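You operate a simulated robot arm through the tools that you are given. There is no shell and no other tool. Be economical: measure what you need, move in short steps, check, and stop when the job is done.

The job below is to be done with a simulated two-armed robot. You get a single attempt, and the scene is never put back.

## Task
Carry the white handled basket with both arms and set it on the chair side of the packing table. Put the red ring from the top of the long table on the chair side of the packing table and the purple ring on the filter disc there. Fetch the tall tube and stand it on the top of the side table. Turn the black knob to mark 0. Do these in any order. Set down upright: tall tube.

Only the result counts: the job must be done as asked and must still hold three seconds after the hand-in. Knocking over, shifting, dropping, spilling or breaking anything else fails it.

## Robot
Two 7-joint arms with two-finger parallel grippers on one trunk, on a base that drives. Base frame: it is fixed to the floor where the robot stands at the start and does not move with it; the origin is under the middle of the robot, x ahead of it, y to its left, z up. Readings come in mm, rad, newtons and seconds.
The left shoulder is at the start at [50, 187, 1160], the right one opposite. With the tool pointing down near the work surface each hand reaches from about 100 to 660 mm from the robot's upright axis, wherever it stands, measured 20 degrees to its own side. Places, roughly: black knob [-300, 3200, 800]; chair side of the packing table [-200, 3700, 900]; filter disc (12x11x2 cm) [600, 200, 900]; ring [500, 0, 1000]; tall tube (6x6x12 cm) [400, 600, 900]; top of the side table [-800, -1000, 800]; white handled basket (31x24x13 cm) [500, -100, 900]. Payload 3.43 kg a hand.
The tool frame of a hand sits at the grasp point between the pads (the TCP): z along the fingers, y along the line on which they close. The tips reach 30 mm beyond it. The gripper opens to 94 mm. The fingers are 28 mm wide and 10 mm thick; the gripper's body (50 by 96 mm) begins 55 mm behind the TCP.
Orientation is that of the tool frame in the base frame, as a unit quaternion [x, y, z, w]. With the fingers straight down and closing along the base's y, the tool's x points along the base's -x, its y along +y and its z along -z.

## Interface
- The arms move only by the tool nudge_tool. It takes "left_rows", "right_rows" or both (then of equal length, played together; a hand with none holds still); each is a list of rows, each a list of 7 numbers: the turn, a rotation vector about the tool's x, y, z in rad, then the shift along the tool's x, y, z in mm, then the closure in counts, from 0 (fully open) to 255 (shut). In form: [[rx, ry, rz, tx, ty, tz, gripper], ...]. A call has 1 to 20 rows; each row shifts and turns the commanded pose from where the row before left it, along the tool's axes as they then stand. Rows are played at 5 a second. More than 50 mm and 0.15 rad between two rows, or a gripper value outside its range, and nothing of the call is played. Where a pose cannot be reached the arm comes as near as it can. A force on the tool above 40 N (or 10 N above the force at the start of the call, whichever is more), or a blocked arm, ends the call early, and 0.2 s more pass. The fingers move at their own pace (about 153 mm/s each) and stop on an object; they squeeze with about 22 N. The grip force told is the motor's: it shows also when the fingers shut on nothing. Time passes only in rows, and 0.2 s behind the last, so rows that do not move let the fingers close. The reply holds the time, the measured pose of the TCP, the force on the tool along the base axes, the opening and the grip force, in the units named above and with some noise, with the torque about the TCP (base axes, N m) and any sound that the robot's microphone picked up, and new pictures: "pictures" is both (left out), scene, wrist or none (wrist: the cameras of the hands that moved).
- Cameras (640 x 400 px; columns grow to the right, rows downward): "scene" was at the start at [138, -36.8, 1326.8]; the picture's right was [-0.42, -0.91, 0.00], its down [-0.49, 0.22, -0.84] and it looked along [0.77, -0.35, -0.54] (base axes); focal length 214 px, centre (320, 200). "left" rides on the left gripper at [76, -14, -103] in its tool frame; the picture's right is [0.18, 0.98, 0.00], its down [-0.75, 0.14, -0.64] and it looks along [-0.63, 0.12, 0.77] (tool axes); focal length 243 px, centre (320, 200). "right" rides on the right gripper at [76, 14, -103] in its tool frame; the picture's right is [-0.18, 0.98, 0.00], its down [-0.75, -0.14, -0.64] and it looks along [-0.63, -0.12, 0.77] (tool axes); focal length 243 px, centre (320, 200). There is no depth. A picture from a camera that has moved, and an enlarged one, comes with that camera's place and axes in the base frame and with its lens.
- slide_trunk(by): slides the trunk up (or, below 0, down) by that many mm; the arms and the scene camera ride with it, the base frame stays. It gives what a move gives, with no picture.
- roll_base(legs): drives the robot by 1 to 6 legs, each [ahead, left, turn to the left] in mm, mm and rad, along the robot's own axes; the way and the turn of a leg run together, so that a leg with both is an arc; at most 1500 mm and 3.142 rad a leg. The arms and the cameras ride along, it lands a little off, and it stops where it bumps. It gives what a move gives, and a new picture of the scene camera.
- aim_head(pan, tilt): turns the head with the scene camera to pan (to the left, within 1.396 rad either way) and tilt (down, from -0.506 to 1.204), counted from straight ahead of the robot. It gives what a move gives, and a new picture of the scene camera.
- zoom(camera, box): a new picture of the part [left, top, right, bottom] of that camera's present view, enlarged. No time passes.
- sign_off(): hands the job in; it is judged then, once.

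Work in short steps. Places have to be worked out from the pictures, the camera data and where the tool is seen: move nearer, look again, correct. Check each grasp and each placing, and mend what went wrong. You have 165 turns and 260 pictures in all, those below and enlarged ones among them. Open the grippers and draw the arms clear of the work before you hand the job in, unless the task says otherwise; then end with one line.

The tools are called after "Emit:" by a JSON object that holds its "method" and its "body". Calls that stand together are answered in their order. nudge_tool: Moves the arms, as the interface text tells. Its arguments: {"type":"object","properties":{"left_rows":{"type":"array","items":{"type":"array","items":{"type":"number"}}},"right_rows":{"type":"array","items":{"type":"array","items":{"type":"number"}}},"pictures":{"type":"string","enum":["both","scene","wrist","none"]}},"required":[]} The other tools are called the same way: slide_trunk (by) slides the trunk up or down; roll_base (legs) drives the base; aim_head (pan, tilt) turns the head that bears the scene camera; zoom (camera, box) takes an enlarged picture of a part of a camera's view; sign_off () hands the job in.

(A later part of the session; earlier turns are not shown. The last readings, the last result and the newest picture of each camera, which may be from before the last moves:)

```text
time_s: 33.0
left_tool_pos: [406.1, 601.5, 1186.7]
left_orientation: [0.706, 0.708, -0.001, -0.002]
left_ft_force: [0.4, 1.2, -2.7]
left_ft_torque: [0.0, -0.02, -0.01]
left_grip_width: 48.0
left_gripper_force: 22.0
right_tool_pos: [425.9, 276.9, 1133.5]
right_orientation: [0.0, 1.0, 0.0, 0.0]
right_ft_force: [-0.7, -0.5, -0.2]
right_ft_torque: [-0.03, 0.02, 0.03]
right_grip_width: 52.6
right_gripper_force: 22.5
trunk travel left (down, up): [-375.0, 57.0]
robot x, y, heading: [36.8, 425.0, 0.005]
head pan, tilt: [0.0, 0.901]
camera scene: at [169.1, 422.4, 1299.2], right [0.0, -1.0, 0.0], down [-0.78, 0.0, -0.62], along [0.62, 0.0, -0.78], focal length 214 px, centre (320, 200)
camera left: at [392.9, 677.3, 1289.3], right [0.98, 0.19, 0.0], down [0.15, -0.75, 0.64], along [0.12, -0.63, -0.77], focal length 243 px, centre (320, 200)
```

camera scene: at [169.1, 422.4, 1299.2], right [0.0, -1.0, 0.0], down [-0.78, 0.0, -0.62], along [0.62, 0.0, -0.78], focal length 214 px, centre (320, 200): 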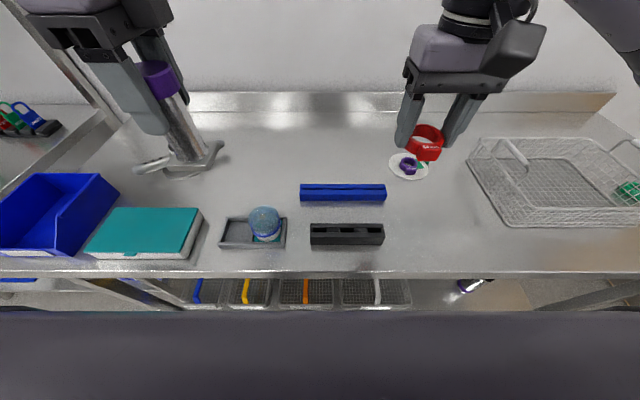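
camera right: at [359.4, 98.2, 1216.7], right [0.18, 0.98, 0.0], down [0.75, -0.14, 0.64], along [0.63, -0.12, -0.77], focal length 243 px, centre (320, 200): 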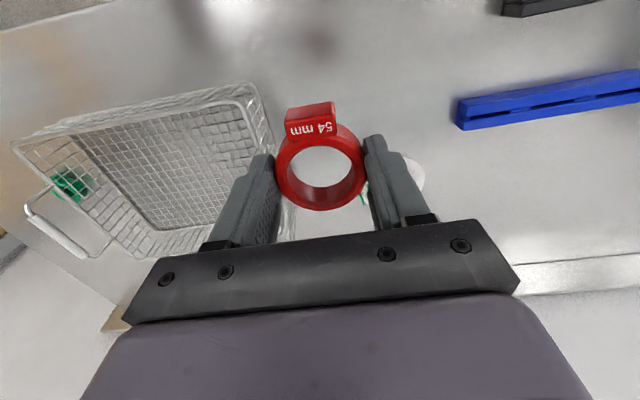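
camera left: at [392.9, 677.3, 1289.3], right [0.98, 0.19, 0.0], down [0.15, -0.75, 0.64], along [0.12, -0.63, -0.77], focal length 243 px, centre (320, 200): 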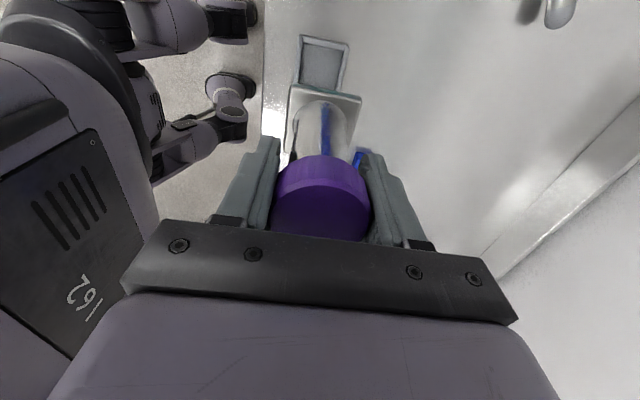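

The tube, with its square foot, is out cleanly. I back away from the long table and turn right toward the side table, with the head level to see.

Emit:
{"method": "roll_base", "body": {"legs": [[-320, 0, 0], [0, 0, -1.571]]}}

Emit:
{"method": "aim_head", "body": {"pan": 0.0, "tilt": 0.5}}

Emit:
{"method": "aim_head", "body": {"pan": -0.8, "tilt": 0.5}}

```text
time_s: 39.0
left_tool_pos: [-109.8, 48.5, 1185.7]
left_orientation: [1.0, -0.004, 0.002, -0.001]
left_ft_force: [0.3, 1.4, -3.2]
left_ft_torque: [-0.01, -0.02, -0.03]
left_grip_width: 47.7
left_gripper_force: 22.2
right_tool_pos: [-435.4, 33.1, 1132.6]
right_orientation: [0.71, 0.704, 0.0, -0.001]
right_ft_force: [1.0, 0.0, 0.0]
right_ft_torque: [0.0, -0.02, -0.02]
right_grip_width: 52.8
right_gripper_force: 21.9
trunk travel left (down, up): [-375.0, 57.0]
robot x, y, heading: [-284.2, 421.9, -1.579]
head pan, tilt: [0.0, 0.901]
camera scene: at [-288.0, 287.5, 1299.2], right [-1.0, 0.01, 0.0], down [0.01, 0.78, -0.62], along [-0.01, -0.62, -0.78], focal length 214 px, centre (320, 200)
```

scene: 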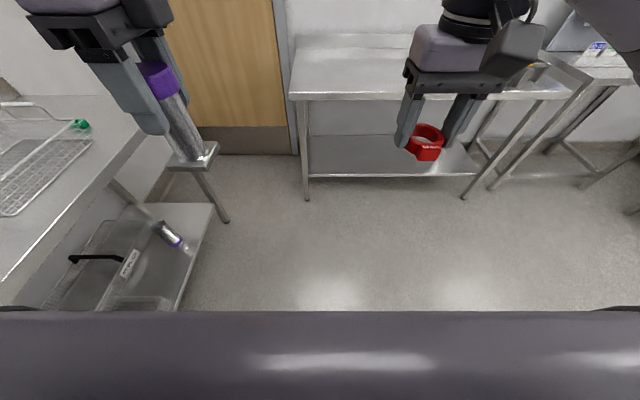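

```text
time_s: 39.9
left_tool_pos: [-109.7, 49.0, 1185.8]
left_orientation: [1.0, -0.004, 0.001, -0.002]
left_ft_force: [-0.3, -0.9, -2.7]
left_ft_torque: [0.02, -0.01, 0.02]
left_grip_width: 47.4
left_gripper_force: 22.5
right_tool_pos: [-435.2, 33.5, 1132.1]
right_orientation: [0.71, 0.704, 0.0, 0.0]
right_ft_force: [0.9, -0.8, 0.3]
right_ft_torque: [0.0, -0.02, -0.01]
right_grip_width: 52.7
right_gripper_force: 22.8
trunk travel left (down, up): [-375.0, 57.0]
robot x, y, heading: [-283.9, 416.6, -1.578]
head pan, tilt: [0.0, 0.499]
camera scene: at [-288.0, 272.0, 1333.0], right [-1.0, 0.01, 0.0], down [0.0, 0.48, -0.88], along [-0.01, -0.88, -0.48], focal length 214 px, centre (320, 200)
```

scene: 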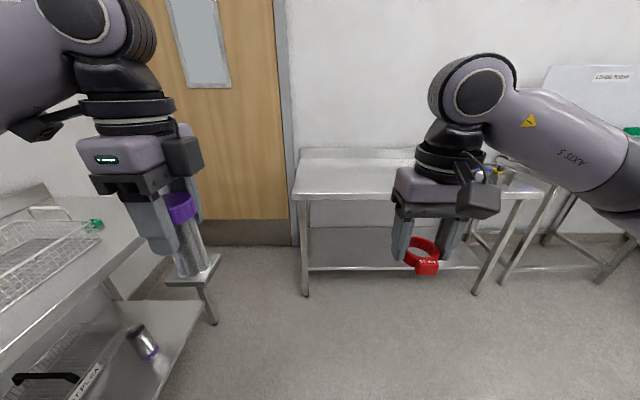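

```text
time_s: 41.0
left_tool_pos: [-111.1, 48.8, 1186.1]
left_orientation: [1.0, -0.004, 0.002, -0.002]
left_ft_force: [-0.2, -0.2, -2.8]
left_ft_torque: [0.0, -0.03, 0.04]
left_grip_width: 47.7
left_gripper_force: 21.5
right_tool_pos: [-434.7, 33.2, 1132.8]
right_orientation: [0.71, 0.704, 0.0, 0.0]
right_ft_force: [0.2, 0.3, -0.5]
right_ft_torque: [-0.02, 0.01, -0.01]
right_grip_width: 52.7
right_gripper_force: 21.5
trunk travel left (down, up): [-375.0, 57.0]
robot x, y, heading: [-285.5, 422.7, -1.575]
head pan, tilt: [-0.799, 0.499]
camera scene: at [-352.9, 300.1, 1333.1], right [-0.69, 0.72, 0.0], down [0.35, 0.33, -0.88], along [-0.63, -0.61, -0.48], focal length 214 px, centre (320, 200)
```

scene: 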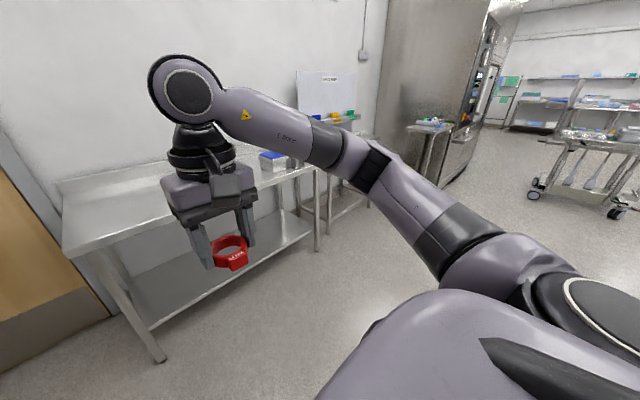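

The side table top spans x≈−170…−1310 with its front edge near y≈−640, z≈875, and is clear in the middle. I drive toward it, stopping short.

Emit:
{"method": "roll_base", "body": {"legs": [[680, -330, 0]]}}

Emit:
{"method": "aim_head", "body": {"pan": 0.0, "tilt": 0.8}}

```text
time_s: 45.1
left_tool_pos: [-446.8, -630.3, 1186.1]
left_orientation: [1.0, -0.006, 0.002, -0.002]
left_ft_force: [0.0, -0.4, -3.4]
left_ft_torque: [-0.04, 0.0, -0.03]
left_grip_width: 47.6
left_gripper_force: 22.0
right_tool_pos: [-771.4, -645.5, 1133.9]
right_orientation: [0.712, 0.702, -0.001, 0.0]
right_ft_force: [-0.5, 0.2, -0.6]
right_ft_torque: [-0.01, -0.01, 0.0]
right_grip_width: 52.5
right_gripper_force: 21.6
trunk travel left (down, up): [-375.0, 57.0]
robot x, y, heading: [-621.6, -256.2, -1.586]
head pan, tilt: [-0.799, 0.499]
camera scene: at [-688.8, -377.6, 1333.1], right [-0.69, 0.73, 0.0], down [0.35, 0.33, -0.88], along [-0.64, -0.6, -0.48], focal length 214 px, centre (320, 200)
```

scene: 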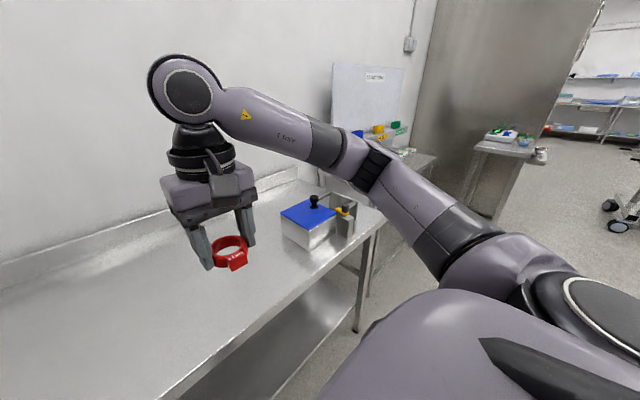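

```text
time_s: 46.2
left_tool_pos: [-447.3, -628.8, 1185.3]
left_orientation: [1.0, -0.007, 0.003, -0.001]
left_ft_force: [-1.0, 0.5, -2.6]
left_ft_torque: [0.01, -0.04, 0.0]
left_grip_width: 47.5
left_gripper_force: 22.3
right_tool_pos: [-771.9, -644.4, 1132.3]
right_orientation: [0.712, 0.702, -0.001, 0.0]
right_ft_force: [0.3, -0.9, -0.3]
right_ft_torque: [-0.01, 0.02, -0.02]
right_grip_width: 52.6
right_gripper_force: 22.3
trunk travel left (down, up): [-375.0, 57.0]
robot x, y, heading: [-619.0, -256.3, -1.584]
head pan, tilt: [0.0, 0.799]
camera scene: at [-623.8, -395.5, 1307.2], right [-1.0, 0.01, 0.0], down [0.01, 0.72, -0.7], along [-0.01, -0.7, -0.72], focal length 214 px, centre (320, 200)
```

scene: 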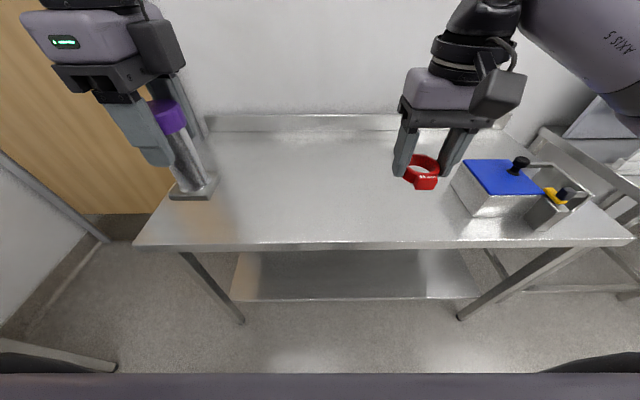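

Two sightings put this table top at z≈833 with the front edge y≈−697. I extend the left hand to y≈−830 and descend to TCP 965 for a look.

Emit:
{"method": "nudge_tool", "body": {"left_rows": [[0, 0, 0, 0, 40, 0, 255], [0, 0, 0, 0, 40, 0, 255], [0, 0, 0, 0, 40, 0, 255], [0, 0, 0, 0, 40, 20, 255], [0, 0, 0, 0, 40, 20, 255], [0, 0, 0, 0, 0, 45, 255], [0, 0, 0, 0, 0, 45, 255], [0, 0, 0, 0, 0, 45, 255], [0, 0, 0, 0, 0, 45, 255], [0, 0, 0, 0, 0, 0, 255]]}}

```text
time_s: 48.4
left_tool_pos: [-448.4, -829.0, 964.1]
left_orientation: [1.0, -0.007, 0.002, -0.002]
left_ft_force: [0.0, -0.5, -2.2]
left_ft_torque: [-0.06, 0.01, 0.0]
left_grip_width: 47.6
left_gripper_force: 21.7
right_tool_pos: [-770.9, -643.9, 1133.2]
right_orientation: [0.712, 0.702, 0.0, -0.001]
right_ft_force: [-0.1, 0.8, -0.1]
right_ft_torque: [0.0, -0.01, 0.0]
right_grip_width: 52.8
right_gripper_force: 22.1
trunk travel left (down, up): [-375.0, 57.0]
robot x, y, heading: [-625.7, -259.3, -1.585]
head pan, tilt: [0.0, 0.799]
camera scene: at [-623.8, -395.5, 1307.2], right [-1.0, 0.01, 0.0], down [0.01, 0.72, -0.7], along [-0.01, -0.7, -0.72], focal length 214 px, centre (320, 200)
camera left: at [-372.2, -816.2, 1068.2], right [0.17, -0.99, 0.0], down [-0.76, -0.13, 0.64], along [-0.63, -0.11, -0.77], focal length 243 px, centre (320, 200)
```

scene: 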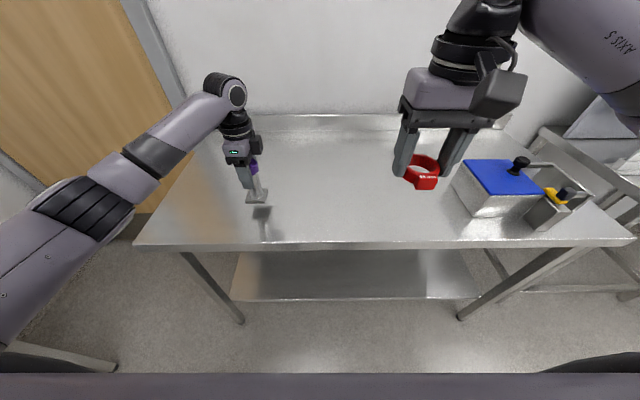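
left: 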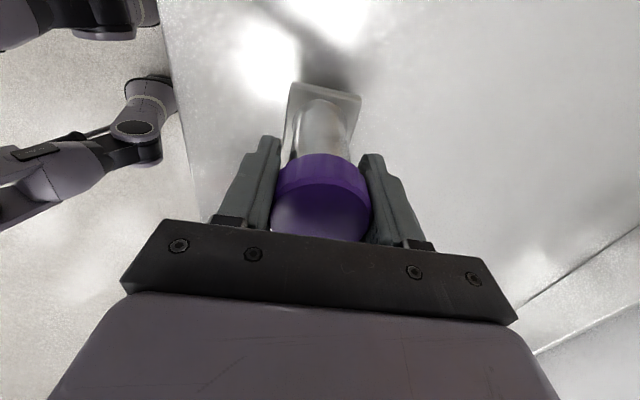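

There is a gap of perhaps 35 mm. I descend in small steps, reading the force.

Emit:
{"method": "nudge_tool", "body": {"left_rows": [[0, 0, 0, 0, 0, 12, 255], [0, 0, 0, 0, 0, 10, 255], [0, 0, 0, 0, 0, 4, 255], [0, 0, 0, 0, 0, 4, 255], [0, 0, 0, 0, 0, 0, 255]], "pictures": "none"}}

Emit:
{"method": "zoom", "body": {"camera": "scene", "box": [200, 130, 320, 230]}}

```text
time_s: 49.6
left_tool_pos: [-449.5, -827.9, 933.9]
left_orientation: [1.0, -0.007, 0.001, -0.003]
left_ft_force: [0.2, 0.9, -2.6]
left_ft_torque: [0.01, 0.01, 0.0]
left_grip_width: 47.5
left_gripper_force: 22.5
right_tool_pos: [-771.3, -645.3, 1133.2]
right_orientation: [0.712, 0.702, 0.001, -0.001]
right_ft_force: [0.3, 0.0, -0.1]
right_ft_torque: [0.0, 0.01, 0.0]
right_grip_width: 52.7
right_gripper_force: 22.0
trunk travel left (down, up): [-375.0, 57.0]
robot x, y, heading: [-618.6, -258.1, -1.586]
head pan, tilt: [0.0, 0.799]
```

```text
4.00 times, centred on (260, 180) of scene
camera zoom: at [-623.7, -395.6, 1307.1], right [-1.0, 0.01, 0.0], down [0.01, 0.72, -0.7], along [-0.01, -0.7, -0.72], focal length 858 px, centre (560, 280)
```

zoom: 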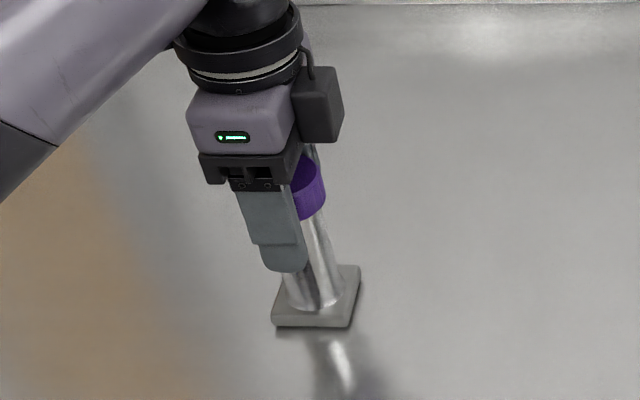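

Nearly touching; a few 1.5 mm steps more.

Emit:
{"method": "nudge_tool", "body": {"left_rows": [[0, 0, 0, 0, 0, 1.5, 255], [0, 0, 0, 0, 0, 1.5, 255], [0, 0, 0, 0, 0, 1.5, 255], [0, 0, 0, 0, 0, 0, 255]], "pictures": "none"}}

Emit:
{"method": "zoom", "body": {"camera": "scene", "box": [230, 170, 290, 220]}}

```text
time_s: 50.6
left_tool_pos: [-449.6, -828.9, 931.1]
left_orientation: [1.0, -0.007, 0.001, -0.001]
left_ft_force: [-0.2, 0.0, 4.8]
left_ft_torque: [-0.15, -0.1, -0.02]
left_grip_width: 47.6
left_gripper_force: 21.4
right_tool_pos: [-770.9, -644.3, 1133.4]
right_orientation: [0.712, 0.702, 0.0, 0.0]
right_ft_force: [-0.1, -0.1, -0.9]
right_ft_torque: [0.0, -0.02, -0.02]
right_grip_width: 52.5
right_gripper_force: 21.9
trunk travel left (down, up): [-375.0, 57.0]
robot x, y, heading: [-619.6, -254.9, -1.581]
head pan, tilt: [0.0, 0.799]
```

```text
8.00 times, centred on (260, 195) of scene
camera zoom: at [-624.0, -394.8, 1307.3], right [-1.0, 0.01, 0.0], down [0.01, 0.72, -0.7], along [-0.01, -0.7, -0.72], focal length 1716 px, centre (800, 240)
```

zoom: 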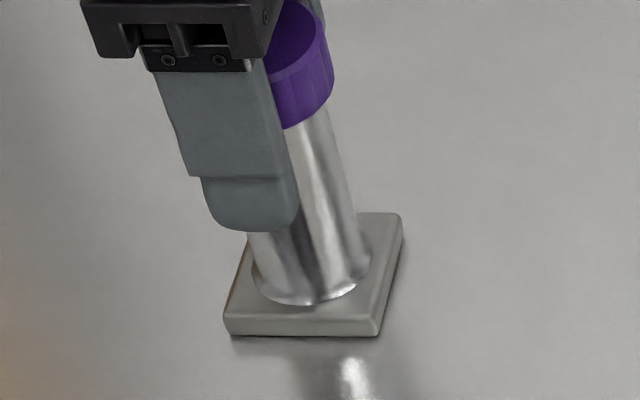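

Contact is made (force rose to +4.8 N). I release and rise straight up.

Emit:
{"method": "nudge_tool", "body": {"left_rows": [[0, 0, 0, 0, 0, -1, 200], [0, 0, 0, 0, 0, 0, 0], [0, 0, 0, 0, 0, 0, 0], [0, 0, 0, 0, 0, -25, 0], [0, 0, 0, 0, 0, -40, 0], [0, 0, 0, 0, 0, -45, 0], [0, 0, 0, 0, 0, -45, 0], [0, 0, 0, 0, -45, -20, 0], [0, 0, 0, 0, -45, -20, 0], [0, 0, 0, 0, -45, -20, 0], [0, 0, 0, 0, -45, -20, 0]]}}

```text
time_s: 53.0
left_tool_pos: [-447.9, -648.9, 1168.4]
left_orientation: [1.0, -0.007, 0.002, -0.001]
left_ft_force: [0.7, 0.9, -0.8]
left_ft_torque: [0.04, 0.01, 0.0]
left_grip_width: 93.9
left_gripper_force: 0.1
right_tool_pos: [-772.1, -643.0, 1133.8]
right_orientation: [0.711, 0.703, 0.0, 0.0]
right_ft_force: [-0.9, 0.2, -0.5]
right_ft_torque: [-0.02, -0.01, 0.0]
right_grip_width: 52.7
right_gripper_force: 21.7
trunk travel left (down, up): [-375.0, 57.0]
robot x, y, heading: [-625.3, -256.9, -1.583]
head pan, tilt: [0.0, 0.799]
camera scene: at [-623.8, -394.7, 1307.2], right [-1.0, 0.01, 0.0], down [0.01, 0.72, -0.7], along [-0.01, -0.7, -0.72], focal length 214 px, centre (320, 200)
camera left: at [-370.9, -634.5, 1272.0], right [0.17, -0.99, 0.0], down [-0.76, -0.13, 0.64], along [-0.63, -0.11, -0.77], focal length 243 px, centre (320, 200)
```

scene: 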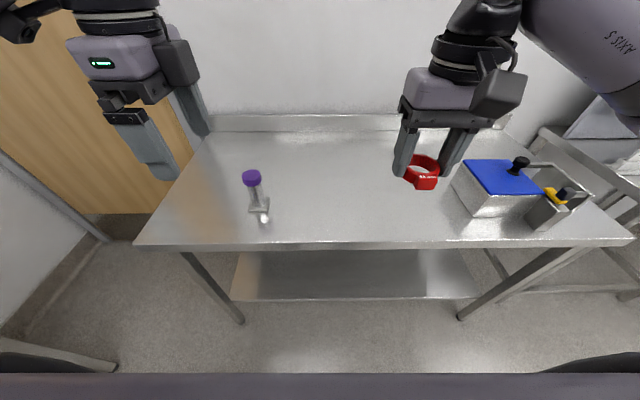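
left: 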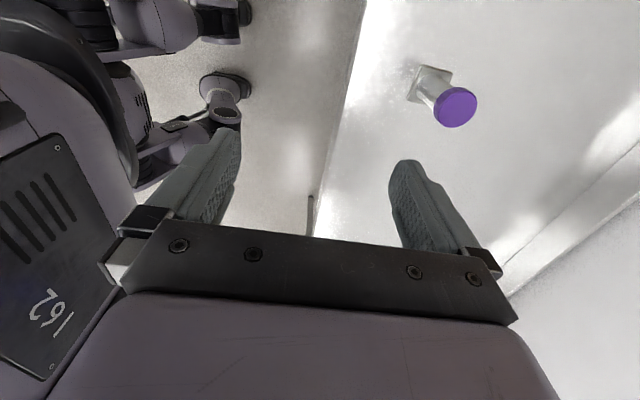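

The tube stands upright. I turn the left hand back to its normal yaw, then drive back and turn toward the packing table.

Emit:
{"method": "nudge_tool", "body": {"left_rows": [[0, 0, -0.143, 0, 0, 0, 0], [0, 0, -0.143, 0, 0, 0, 0], [0, 0, -0.143, 0, 0, 0, 0], [0, 0, -0.143, 0, 0, 0, 0], [0, 0, -0.143, 0, 0, 0, 0], [0, 0, -0.143, 0, 0, 0, 0], [0, 0, -0.143, 0, 0, 0, 0], [0, 0, -0.143, 0, 0, 0, 0], [0, 0, -0.143, 0, 0, 0, 0], [0, 0, -0.143, 0, 0, 0, 0], [0, 0, -0.141, 0, 0, 0, 0]], "pictures": "none"}}

Emit:
{"method": "roll_base", "body": {"legs": [[-400, 0, 0], [0, 0, 3.14]]}}

Emit:
{"method": "aim_head", "body": {"pan": 0.0, "tilt": 0.3}}

```text
time_s: 55.4
left_tool_pos: [-448.2, -649.6, 1167.1]
left_orientation: [0.711, 0.703, 0.002, 0.0]
left_ft_force: [1.0, 0.2, -0.1]
left_ft_torque: [0.0, 0.0, -0.01]
left_grip_width: 93.6
left_gripper_force: 0.1
right_tool_pos: [-771.4, -643.9, 1132.9]
right_orientation: [0.712, 0.702, 0.0, 0.001]
right_ft_force: [-0.3, 0.0, -0.2]
right_ft_torque: [-0.03, 0.0, 0.0]
right_grip_width: 52.6
right_gripper_force: 22.3
trunk travel left (down, up): [-375.0, 57.0]
robot x, y, heading: [-621.4, -257.3, -1.581]
head pan, tilt: [0.0, 0.799]
```

```text
time_s: 65.2
left_tool_pos: [-779.7, 535.6, 1166.0]
left_orientation: [-0.696, 0.718, 0.001, -0.003]
left_ft_force: [0.8, -0.1, -0.1]
left_ft_torque: [-0.02, -0.03, -0.02]
left_grip_width: 93.9
left_gripper_force: 0.0
right_tool_pos: [-456.0, 524.5, 1133.5]
right_orientation: [-0.696, 0.718, 0.0, 0.001]
right_ft_force: [0.7, 0.3, -0.4]
right_ft_torque: [-0.01, -0.02, -0.05]
right_grip_width: 52.9
right_gripper_force: 21.7
trunk travel left (down, up): [-375.0, 57.0]
robot x, y, heading: [-614.4, 138.0, 1.54]
head pan, tilt: [0.0, 0.799]
camera scene: at [-611.7, 279.5, 1307.2], right [1.0, -0.03, 0.0], down [-0.02, -0.72, -0.7], along [0.02, 0.7, -0.72], focal length 214 px, centre (320, 200)
```

scene: 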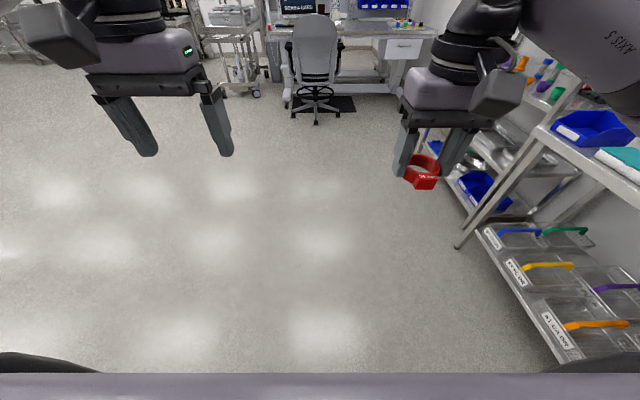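

```text
time_s: 66.2
left_tool_pos: [-780.0, 537.2, 1165.1]
left_orientation: [-0.696, 0.718, 0.0, -0.002]
left_ft_force: [-0.1, -0.4, -0.3]
left_ft_torque: [0.0, 0.0, 0.01]
left_grip_width: 94.1
left_gripper_force: 0.1
right_tool_pos: [-455.2, 524.4, 1133.7]
right_orientation: [-0.697, 0.717, -0.001, 0.001]
right_ft_force: [0.1, -0.1, -1.0]
right_ft_torque: [0.02, -0.02, -0.01]
right_grip_width: 52.6
right_gripper_force: 22.6
trunk travel left (down, up): [-375.0, 57.0]
robot x, y, heading: [-617.7, 140.2, 1.537]
head pan, tilt: [0.0, 0.3]
camera scene: at [-611.2, 292.2, 1351.4], right [1.0, -0.03, 0.0], down [-0.01, -0.3, -0.95], along [0.03, 0.95, -0.3], focal length 214 px, centre (320, 200)
```

scene: 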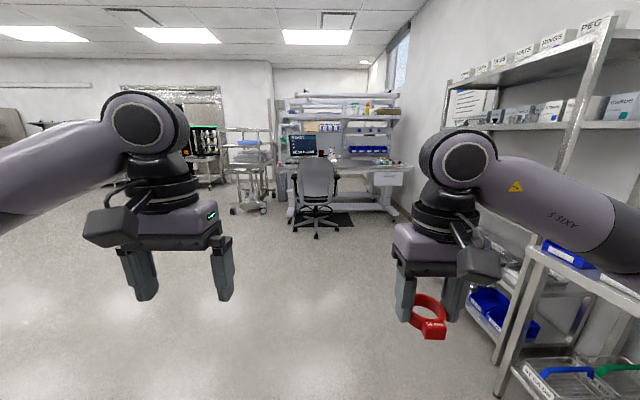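

The path is open. I drive 1500 mm toward the packing table and look.

Emit:
{"method": "roll_base", "body": {"legs": [[1500, 0, 0.03]]}}

Emit:
{"method": "zoom", "body": {"camera": "scene", "box": [220, 60, 480, 260]}}

```text
time_s: 73.6
left_tool_pos: [-760.6, 2028.1, 1166.0]
left_orientation: [-0.704, 0.71, 0.001, -0.002]
left_ft_force: [0.1, 0.6, -0.5]
left_ft_torque: [0.01, 0.01, -0.04]
left_grip_width: 93.7
left_gripper_force: 0.0
right_tool_pos: [-437.0, 2024.7, 1132.8]
right_orientation: [-0.705, 0.71, 0.0, 0.0]
right_ft_force: [0.1, 0.2, 0.2]
right_ft_torque: [-0.03, 0.0, 0.0]
right_grip_width: 53.0
right_gripper_force: 22.3
trunk travel left (down, up): [-375.0, 57.0]
robot x, y, heading: [-587.6, 1635.3, 1.566]
head pan, tilt: [0.0, 0.3]
camera scene: at [-586.4, 1788.9, 1351.5], right [1.0, -0.01, 0.0], down [0.0, -0.3, -0.96], along [0.01, 0.96, -0.3], focal length 214 px, centre (320, 200)
```

scene: 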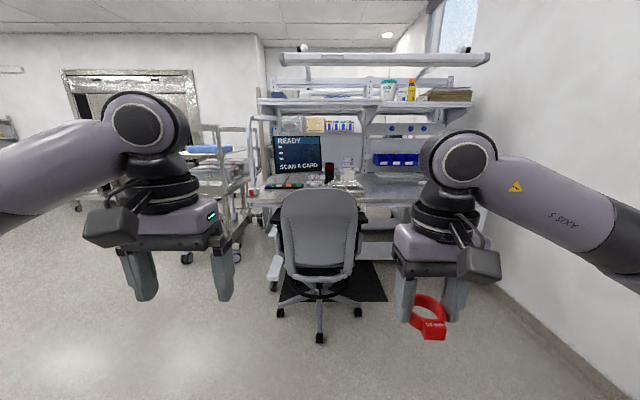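

```text
2.00 times, centred on (350, 160) of scene
camera zoom: at [-586.4, 1788.9, 1351.5], right [1.0, -0.01, 0.0], down [0.0, -0.3, -0.96], along [0.01, 0.96, -0.3], focal length 429 px, centre (260, 280)
```

zoom: 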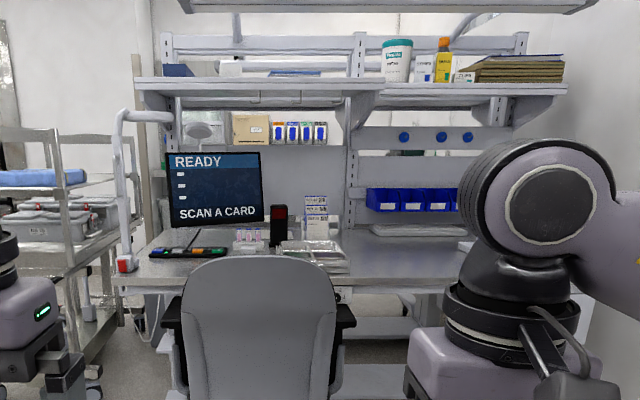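

The knob should be on the table's front near x≈−300. I move ahead and to the right of the chair to look.

Emit:
{"method": "roll_base", "body": {"legs": [[550, 0, 0], [0, -400, 0]]}}

Emit:
{"method": "aim_head", "body": {"pan": 0.0, "tilt": 0.5}}

```text
time_s: 78.9
left_tool_pos: [-348.7, 2570.8, 1168.2]
left_orientation: [-0.704, 0.711, 0.0, -0.002]
left_ft_force: [0.2, 0.0, 0.4]
left_ft_torque: [-0.07, 0.01, 0.02]
left_grip_width: 93.9
left_gripper_force: 0.1
right_tool_pos: [-26.0, 2567.4, 1134.6]
right_orientation: [-0.703, 0.712, 0.0, 0.0]
right_ft_force: [0.4, -0.1, 0.3]
right_ft_torque: [0.01, -0.03, 0.0]
right_grip_width: 52.6
right_gripper_force: 22.0
trunk travel left (down, up): [-375.0, 57.0]
robot x, y, heading: [-176.1, 2179.2, 1.567]
head pan, tilt: [0.0, 0.3]
camera scene: at [-175.1, 2331.3, 1351.5], right [1.0, -0.01, 0.0], down [0.0, -0.3, -0.96], along [0.01, 0.96, -0.3], focal length 214 px, centre (320, 200)
```

scene: 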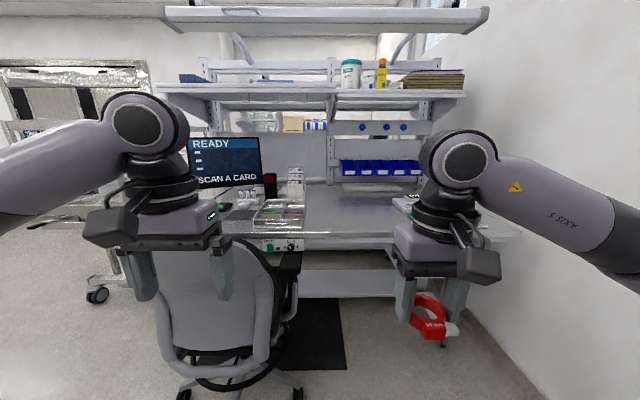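

```text
time_s: 79.6
left_tool_pos: [-350.4, 2570.0, 1167.4]
left_orientation: [-0.703, 0.711, 0.0, -0.003]
left_ft_force: [0.8, -0.3, 0.6]
left_ft_torque: [0.02, 0.03, 0.0]
left_grip_width: 93.9
left_gripper_force: 0.1
right_tool_pos: [-25.1, 2566.2, 1132.3]
right_orientation: [-0.703, 0.711, 0.0, 0.0]
right_ft_force: [-0.2, 0.9, -1.1]
right_ft_torque: [-0.01, 0.04, 0.05]
right_grip_width: 52.4
right_gripper_force: 22.1
trunk travel left (down, up): [-375.0, 57.0]
robot x, y, heading: [-173.1, 2180.6, 1.562]
head pan, tilt: [0.0, 0.499]
camera scene: at [-175.6, 2328.9, 1333.2], right [1.0, -0.01, 0.0], down [-0.01, -0.48, -0.88], along [0.01, 0.88, -0.48], focal length 214 px, centre (320, 200)
```

scene: 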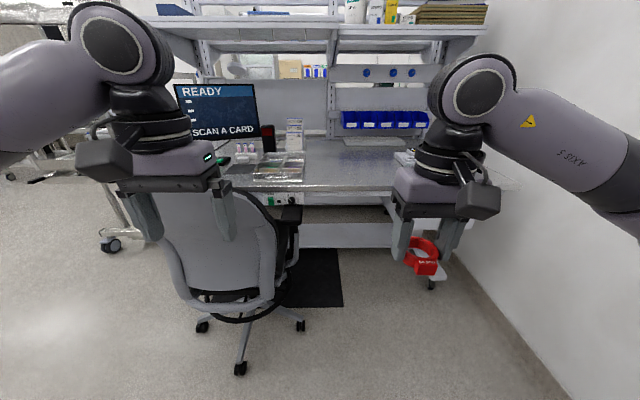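

Emit:
{"method": "zoom", "body": {"camera": "scene", "box": [220, 110, 420, 235]}}

Emit:
{"method": "zoom", "body": {"camera": "scene", "box": [250, 180, 320, 225]}}

```text
3.20 times, centred on (320, 172) of scene
camera zoom: at [-175.6, 2328.9, 1333.2], right [1.0, -0.01, 0.0], down [-0.01, -0.48, -0.88], along [0.01, 0.88, -0.48], focal length 686 px, centre (320, 288)
```

zoom: 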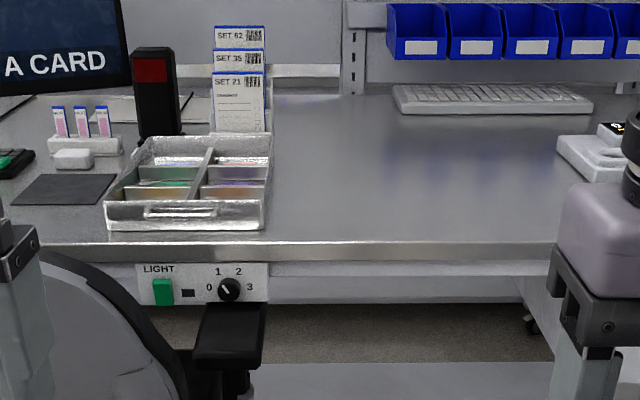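

```text
8.89 times, centred on (285, 202) of scene
camera zoom: at [-175.6, 2328.9, 1333.2], right [1.0, -0.01, 0.0], down [-0.01, -0.48, -0.88], along [0.01, 0.88, -0.48], focal length 1906 px, centre (631, 178)
```

zoom: 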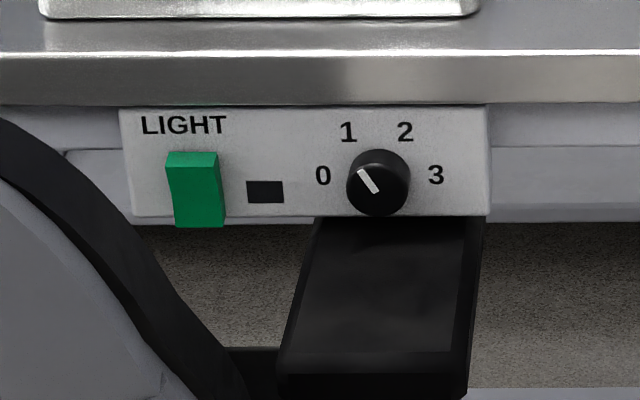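

The knob (pointer between 0 and 1) sits on a panel under the table edge near (−300, 3230, 840), above the chair's armrest. The table (z≈920) is free from x≈−240 to 290; I pull up to the right of the chair to place the ring first.

Emit:
{"method": "roll_base", "body": {"legs": [[0, -240, 0], [560, 0, 0]]}}

Emit:
{"method": "aim_head", "body": {"pan": 0.0, "tilt": 0.8}}

Emit:
{"method": "aim_head", "body": {"pan": 0.9, "tilt": 0.9}}

```text
time_s: 84.2
left_tool_pos: [-101.9, 3126.9, 1165.9]
left_orientation: [-0.702, 0.712, 0.0, -0.002]
left_ft_force: [-0.8, 0.5, -0.3]
left_ft_torque: [0.01, 0.0, -0.01]
left_grip_width: 94.0
left_gripper_force: 0.0
right_tool_pos: [223.2, 3122.0, 1133.8]
right_orientation: [-0.702, 0.712, 0.0, 0.001]
right_ft_force: [0.9, 0.5, -0.4]
right_ft_torque: [-0.01, -0.04, 0.0]
right_grip_width: 52.3
right_gripper_force: 21.5
trunk travel left (down, up): [-375.0, 57.0]
robot x, y, heading: [71.0, 2733.0, 1.559]
head pan, tilt: [0.0, 0.499]
camera scene: at [72.1, 2884.5, 1333.1], right [1.0, -0.01, 0.0], down [-0.01, -0.48, -0.88], along [0.01, 0.88, -0.48], focal length 214 px, centre (320, 200)
```

scene: 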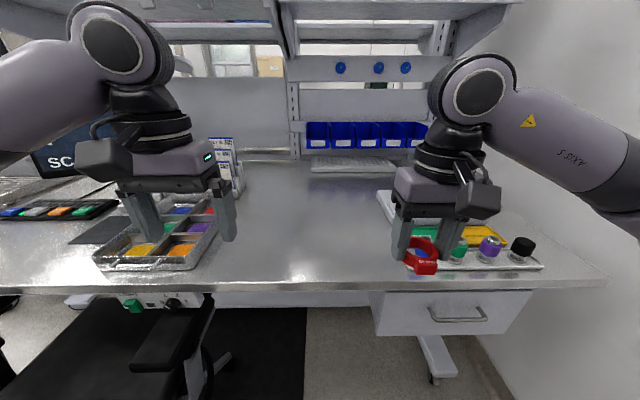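

```text
time_s: 85.0
left_tool_pos: [-100.1, 3127.0, 1167.4]
left_orientation: [-0.702, 0.712, 0.0, -0.002]
left_ft_force: [0.2, 0.7, -0.4]
left_ft_torque: [0.02, 0.03, 0.01]
left_grip_width: 94.1
left_gripper_force: 0.1
right_tool_pos: [222.6, 3121.8, 1132.8]
right_orientation: [-0.702, 0.712, 0.0, 0.0]
right_ft_force: [0.6, -0.5, 0.1]
right_ft_torque: [0.01, -0.01, -0.01]
right_grip_width: 52.7
right_gripper_force: 22.4
trunk travel left (down, up): [-375.0, 57.0]
robot x, y, heading: [70.2, 2734.1, 1.557]
head pan, tilt: [0.0, 0.799]
camera scene: at [71.9, 2873.9, 1307.2], right [1.0, -0.01, 0.0], down [-0.01, -0.72, -0.7], along [0.01, 0.7, -0.72], focal length 214 px, centre (320, 200)
```

scene: 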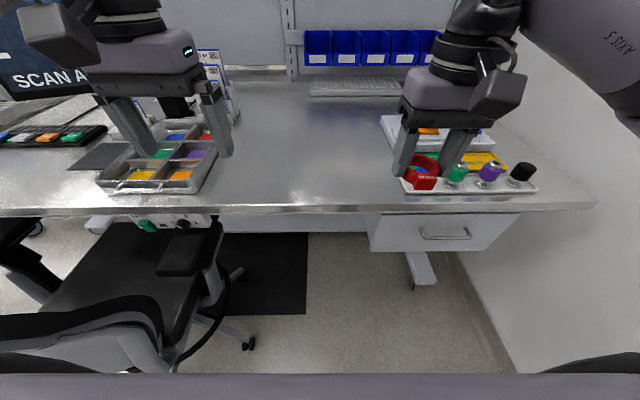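

```text
time_s: 86.2
left_tool_pos: [-101.0, 3127.4, 1168.6]
left_orientation: [-0.702, 0.713, 0.0, -0.002]
left_ft_force: [0.4, 0.2, 0.3]
left_ft_torque: [0.03, 0.02, 0.03]
left_grip_width: 94.2
left_gripper_force: 0.0
right_tool_pos: [222.3, 3121.8, 1134.1]
right_orientation: [-0.703, 0.711, 0.0, 0.0]
right_ft_force: [-0.1, -0.2, 0.0]
right_ft_torque: [-0.01, 0.01, -0.01]
right_grip_width: 52.3
right_gripper_force: 21.9
trunk travel left (down, up): [-375.0, 57.0]
robot x, y, heading: [68.9, 2734.4, 1.558]
head pan, tilt: [0.901, 0.901]
camera scene: at [12.3, 2841.0, 1299.3], right [0.63, 0.77, 0.0], down [0.61, -0.5, -0.62], along [-0.48, 0.39, -0.78], focal length 214 px, centre (320, 200)
```

scene: 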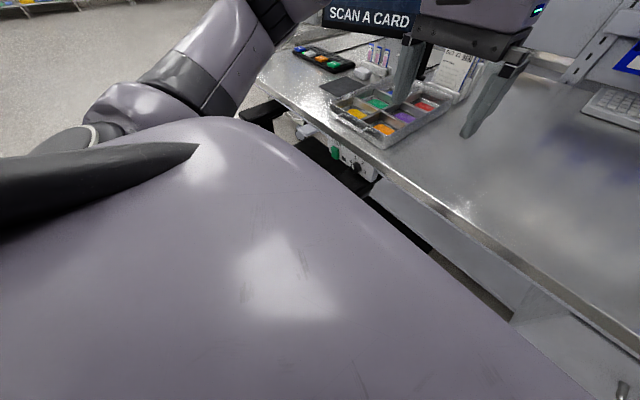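

The free strip runs x≈−200…290, table edge y≈3216. I'll put the ring at about (235, 3500), leaving room for the basket; first I roll closer.

Emit:
{"method": "roll_base", "body": {"legs": [[170, 0, 0.01]]}}

Emit:
{"method": "aim_head", "body": {"pan": 0.0, "tilt": 0.8}}

```text
time_s: 87.6
left_tool_pos: [-102.7, 3297.8, 1166.2]
left_orientation: [-0.705, 0.71, 0.0, -0.002]
left_ft_force: [-0.6, 0.7, -0.3]
left_ft_torque: [-0.03, -0.01, -0.01]
left_grip_width: 94.0
left_gripper_force: 0.0
right_tool_pos: [220.8, 3294.5, 1132.2]
right_orientation: [-0.704, 0.71, 0.0, -0.001]
right_ft_force: [-0.4, 0.0, -1.0]
right_ft_torque: [-0.02, 0.0, 0.0]
right_grip_width: 52.5
right_gripper_force: 22.0
trunk travel left (down, up): [-375.0, 57.0]
robot x, y, heading: [71.9, 2904.5, 1.56]
head pan, tilt: [0.901, 0.901]
camera scene: at [13.2, 3012.2, 1299.2], right [0.63, 0.78, 0.0], down [0.61, -0.49, -0.62], along [-0.48, 0.39, -0.78], focal length 214 px, centre (320, 200)
```

scene: 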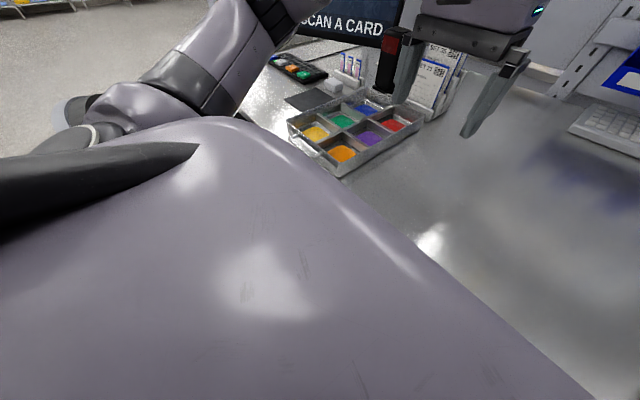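

```text
time_s: 88.8
left_tool_pos: [-102.5, 3295.6, 1166.4]
left_orientation: [-0.705, 0.71, 0.0, -0.003]
left_ft_force: [0.4, -0.4, 0.2]
left_ft_torque: [0.04, -0.01, -0.03]
left_grip_width: 93.9
left_gripper_force: 0.1
right_tool_pos: [221.9, 3293.5, 1132.5]
right_orientation: [-0.705, 0.71, 0.0, 0.0]
right_ft_force: [-0.9, 0.2, 0.8]
right_ft_torque: [-0.01, 0.02, -0.01]
right_grip_width: 52.6
right_gripper_force: 21.9
trunk travel left (down, up): [-375.0, 57.0]
robot x, y, heading: [73.7, 2904.1, 1.558]
head pan, tilt: [0.0, 0.799]
camera scene: at [72.5, 3044.8, 1307.2], right [1.0, -0.01, 0.0], down [0.0, -0.72, -0.7], along [0.0, 0.7, -0.72], focal length 214 px, centre (320, 200)
```

scene: 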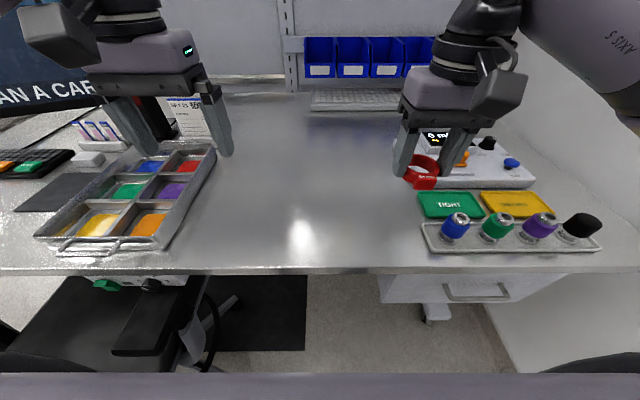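

Table is z≈912. I bring the ring over (235, 3500) and down to TCP 965.

Emit:
{"method": "nudge_tool", "body": {"right_rows": [[0, 0, 0, -40, -3, 0, 255], [0, 0, 0, -40, -3, 0, 255], [0, 0, 0, -40, -3, 25, 255], [0, 0, 0, -40, -3, 25, 255], [0, 0, 0, -40, -2, 25, 255], [0, 0, 0, -6, 0, 45, 255], [0, 0, 0, 0, 0, 45, 255], [0, 0, 0, 0, 0, 0, 255]]}}

```text
time_s: 90.6
left_tool_pos: [-101.7, 3297.4, 1167.0]
left_orientation: [-0.705, 0.709, 0.0, -0.002]
left_ft_force: [0.9, -0.2, -0.5]
left_ft_torque: [0.03, 0.03, -0.02]
left_grip_width: 94.1
left_gripper_force: 0.0
right_tool_pos: [238.2, 3498.4, 966.8]
right_orientation: [-0.705, 0.709, -0.001, 0.0]
right_ft_force: [0.5, 0.7, -0.9]
right_ft_torque: [0.0, -0.02, 0.0]
right_grip_width: 52.8
right_gripper_force: 22.3
trunk travel left (down, up): [-375.0, 57.0]
robot x, y, heading: [72.3, 2903.8, 1.558]
head pan, tilt: [0.0, 0.799]
camera scene: at [72.6, 3044.7, 1307.2], right [1.0, -0.01, 0.0], down [0.0, -0.72, -0.7], along [0.0, 0.7, -0.72], focal length 214 px, centre (320, 200)
camera right: at [222.9, 3423.1, 1070.7], right [-0.98, 0.19, 0.0], down [0.15, 0.75, 0.64], along [0.12, 0.63, -0.77], focal length 243 px, centre (320, 200)
```

scene: 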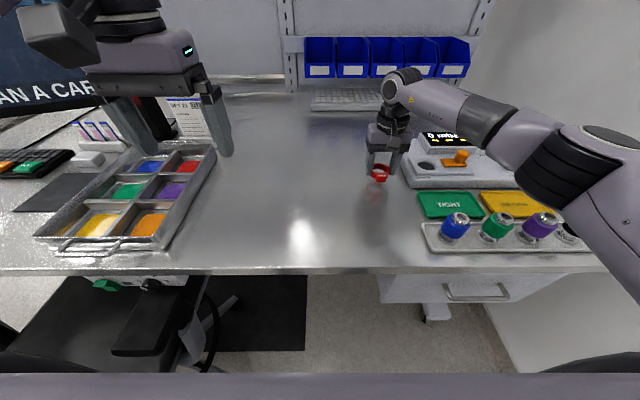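
right: 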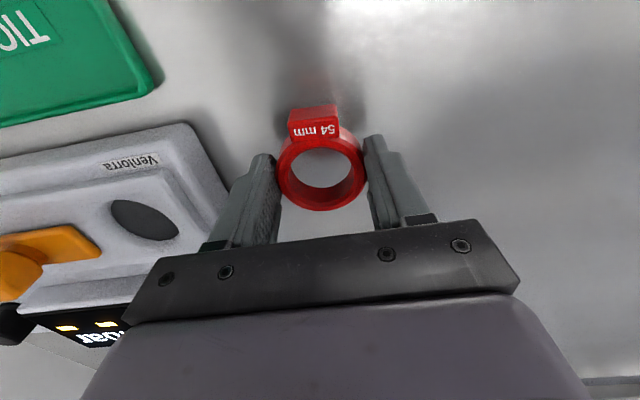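

The device is near on the right, so I shift the ring 25 mm left and lower in small steps to contact.

Emit:
{"method": "nudge_tool", "body": {"right_rows": [[0, 0, 0, 0, 25, 0, 255], [0, 0, 0, 0, 0, 10, 255], [0, 0, 0, 0, 0, 3, 255], [0, 0, 0, 0, 0, 3, 255], [0, 0, 0, 0, 0, 0, 255]], "pictures": "wrist"}}

```text
time_s: 91.8
left_tool_pos: [-101.3, 3296.1, 1167.0]
left_orientation: [-0.705, 0.71, 0.0, -0.002]
left_ft_force: [0.0, 0.7, 1.3]
left_ft_torque: [-0.02, 0.0, 0.04]
left_grip_width: 94.3
left_gripper_force: 0.1
right_tool_pos: [212.9, 3498.3, 951.3]
right_orientation: [-0.705, 0.71, -0.001, 0.0]
right_ft_force: [-0.1, 0.4, 0.0]
right_ft_torque: [0.01, -0.03, 0.02]
right_grip_width: 52.6
right_gripper_force: 22.3
trunk travel left (down, up): [-375.0, 57.0]
robot x, y, heading: [72.4, 2907.0, 1.563]
head pan, tilt: [0.0, 0.799]
camera right: at [197.7, 3423.8, 1054.8], right [-0.98, 0.19, 0.0], down [0.15, 0.75, 0.64], along [0.12, 0.63, -0.77], focal length 243 px, centre (320, 200)
```

right: 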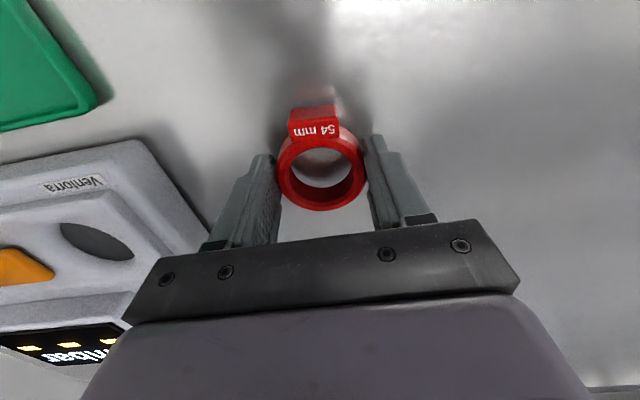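

Emit:
{"method": "nudge_tool", "body": {"right_rows": [[0, 0, 0, 0, 0, 2, 255], [0, 0, 0, 0, 0, 2, 255], [0, 0, 0, 0, 0, 2, 255], [0, 0, 0, 0, 0, 0, 255]], "pictures": "wrist"}}

```text
time_s: 92.8
left_tool_pos: [-101.0, 3296.1, 1167.8]
left_orientation: [-0.705, 0.709, 0.0, -0.003]
left_ft_force: [-0.2, -0.5, 0.0]
left_ft_torque: [0.03, -0.01, -0.02]
left_grip_width: 94.2
left_gripper_force: 0.1
right_tool_pos: [211.8, 3499.9, 945.5]
right_orientation: [-0.704, 0.71, 0.0, 0.0]
right_ft_force: [0.1, 0.2, -0.6]
right_ft_torque: [-0.01, 0.01, -0.03]
right_grip_width: 52.5
right_gripper_force: 21.8
trunk travel left (down, up): [-375.0, 57.0]
robot x, y, heading: [71.4, 2902.0, 1.564]
head pan, tilt: [0.0, 0.799]
camera right: at [197.6, 3424.0, 1048.8], right [-0.98, 0.19, 0.0], down [0.15, 0.75, 0.64], along [0.12, 0.63, -0.77], focal length 243 px, centre (320, 200)
```

right: 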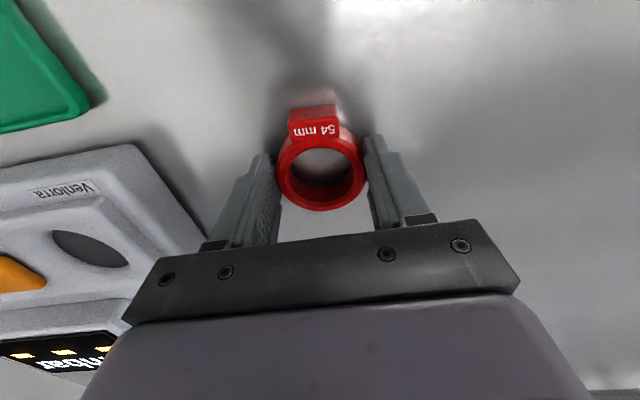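

No contact yet; I keep stepping down by 2 mm.

Emit:
{"method": "nudge_tool", "body": {"right_rows": [[0, 0, 0, 0, 0, 2, 255], [0, 0, 0, 0, 0, 2, 255], [0, 0, 0, 0, 0, 2, 255], [0, 0, 0, 0, 0, 0, 255]], "pictures": "wrist"}}

```text
time_s: 93.8
left_tool_pos: [-101.8, 3296.1, 1167.5]
left_orientation: [-0.705, 0.709, -0.001, -0.002]
left_ft_force: [0.1, -0.9, 0.1]
left_ft_torque: [0.03, -0.02, 0.0]
left_grip_width: 93.8
left_gripper_force: 0.1
right_tool_pos: [213.8, 3499.4, 943.3]
right_orientation: [-0.704, 0.71, 0.002, 0.002]
right_ft_force: [1.2, 0.3, 18.5]
right_ft_torque: [-0.28, -0.13, 0.03]
right_grip_width: 52.8
right_gripper_force: 22.2
trunk travel left (down, up): [-375.0, 57.0]
robot x, y, heading: [76.2, 2902.4, 1.561]
head pan, tilt: [0.0, 0.799]
camera right: at [197.5, 3423.1, 1045.6], right [-0.98, 0.19, 0.0], down [0.15, 0.75, 0.65], along [0.12, 0.63, -0.76], focal length 243 px, centre (320, 200)
```

right: 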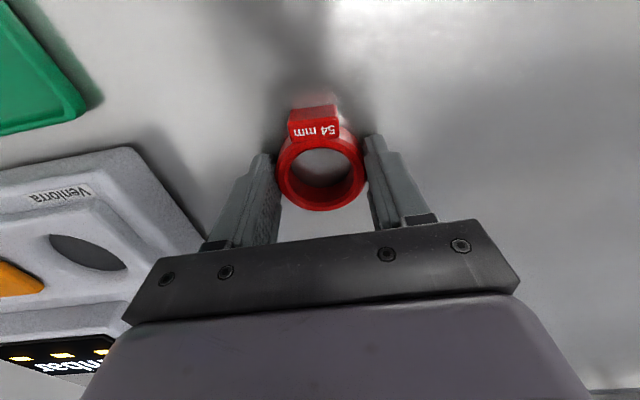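

Contact (18 N). I ease up 2.5 mm, open partly, and lift away.

Emit:
{"method": "nudge_tool", "body": {"right_rows": [[0, 0, 0, 0, 0, -2.5, 255], [0, 0, 0, 0, 0, 0, 65], [0, 0, 0, 0, 0, 0, 65], [0, 0, 0, 0, 0, -35, 65], [0, 0, 0, 0, 0, -45, 65], [0, 0, 0, 0, 0, -45, 0], [0, 0, 0, 30, 0, -35, 0], [0, 0, 0, 40, 0, -30, 0], [0, 0, 0, 45, 0, 0, 0], [0, 0, 0, 45, 0, 0, 0]]}}

```text
time_s: 96.0
left_tool_pos: [-101.8, 3297.4, 1167.3]
left_orientation: [-0.705, 0.709, 0.0, -0.003]
left_ft_force: [0.1, -0.1, 0.6]
left_ft_torque: [0.01, -0.02, 0.03]
left_grip_width: 94.0
left_gripper_force: 0.1
right_tool_pos: [211.3, 3339.4, 1132.8]
right_orientation: [-0.704, 0.71, 0.0, 0.0]
right_ft_force: [-0.3, -0.5, -0.2]
right_ft_torque: [-0.01, 0.01, 0.01]
right_grip_width: 94.1
right_gripper_force: 0.1
trunk travel left (down, up): [-375.0, 57.0]
robot x, y, heading: [69.4, 2902.8, 1.569]
head pan, tilt: [0.0, 0.799]
camera scene: at [72.7, 3044.4, 1307.3], right [1.0, -0.01, 0.0], down [0.0, -0.72, -0.7], along [0.0, 0.7, -0.72], focal length 214 px, centre (320, 200)
camera right: at [197.0, 3263.6, 1235.6], right [-0.98, 0.19, 0.0], down [0.15, 0.75, 0.64], along [0.12, 0.63, -0.77], focal length 243 px, centre (320, 200)
```

scene: 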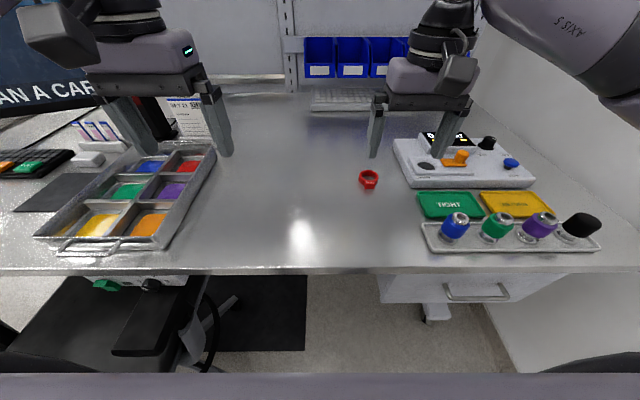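
right: 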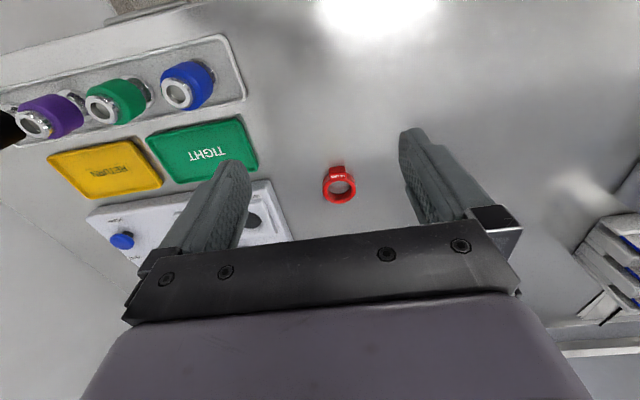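

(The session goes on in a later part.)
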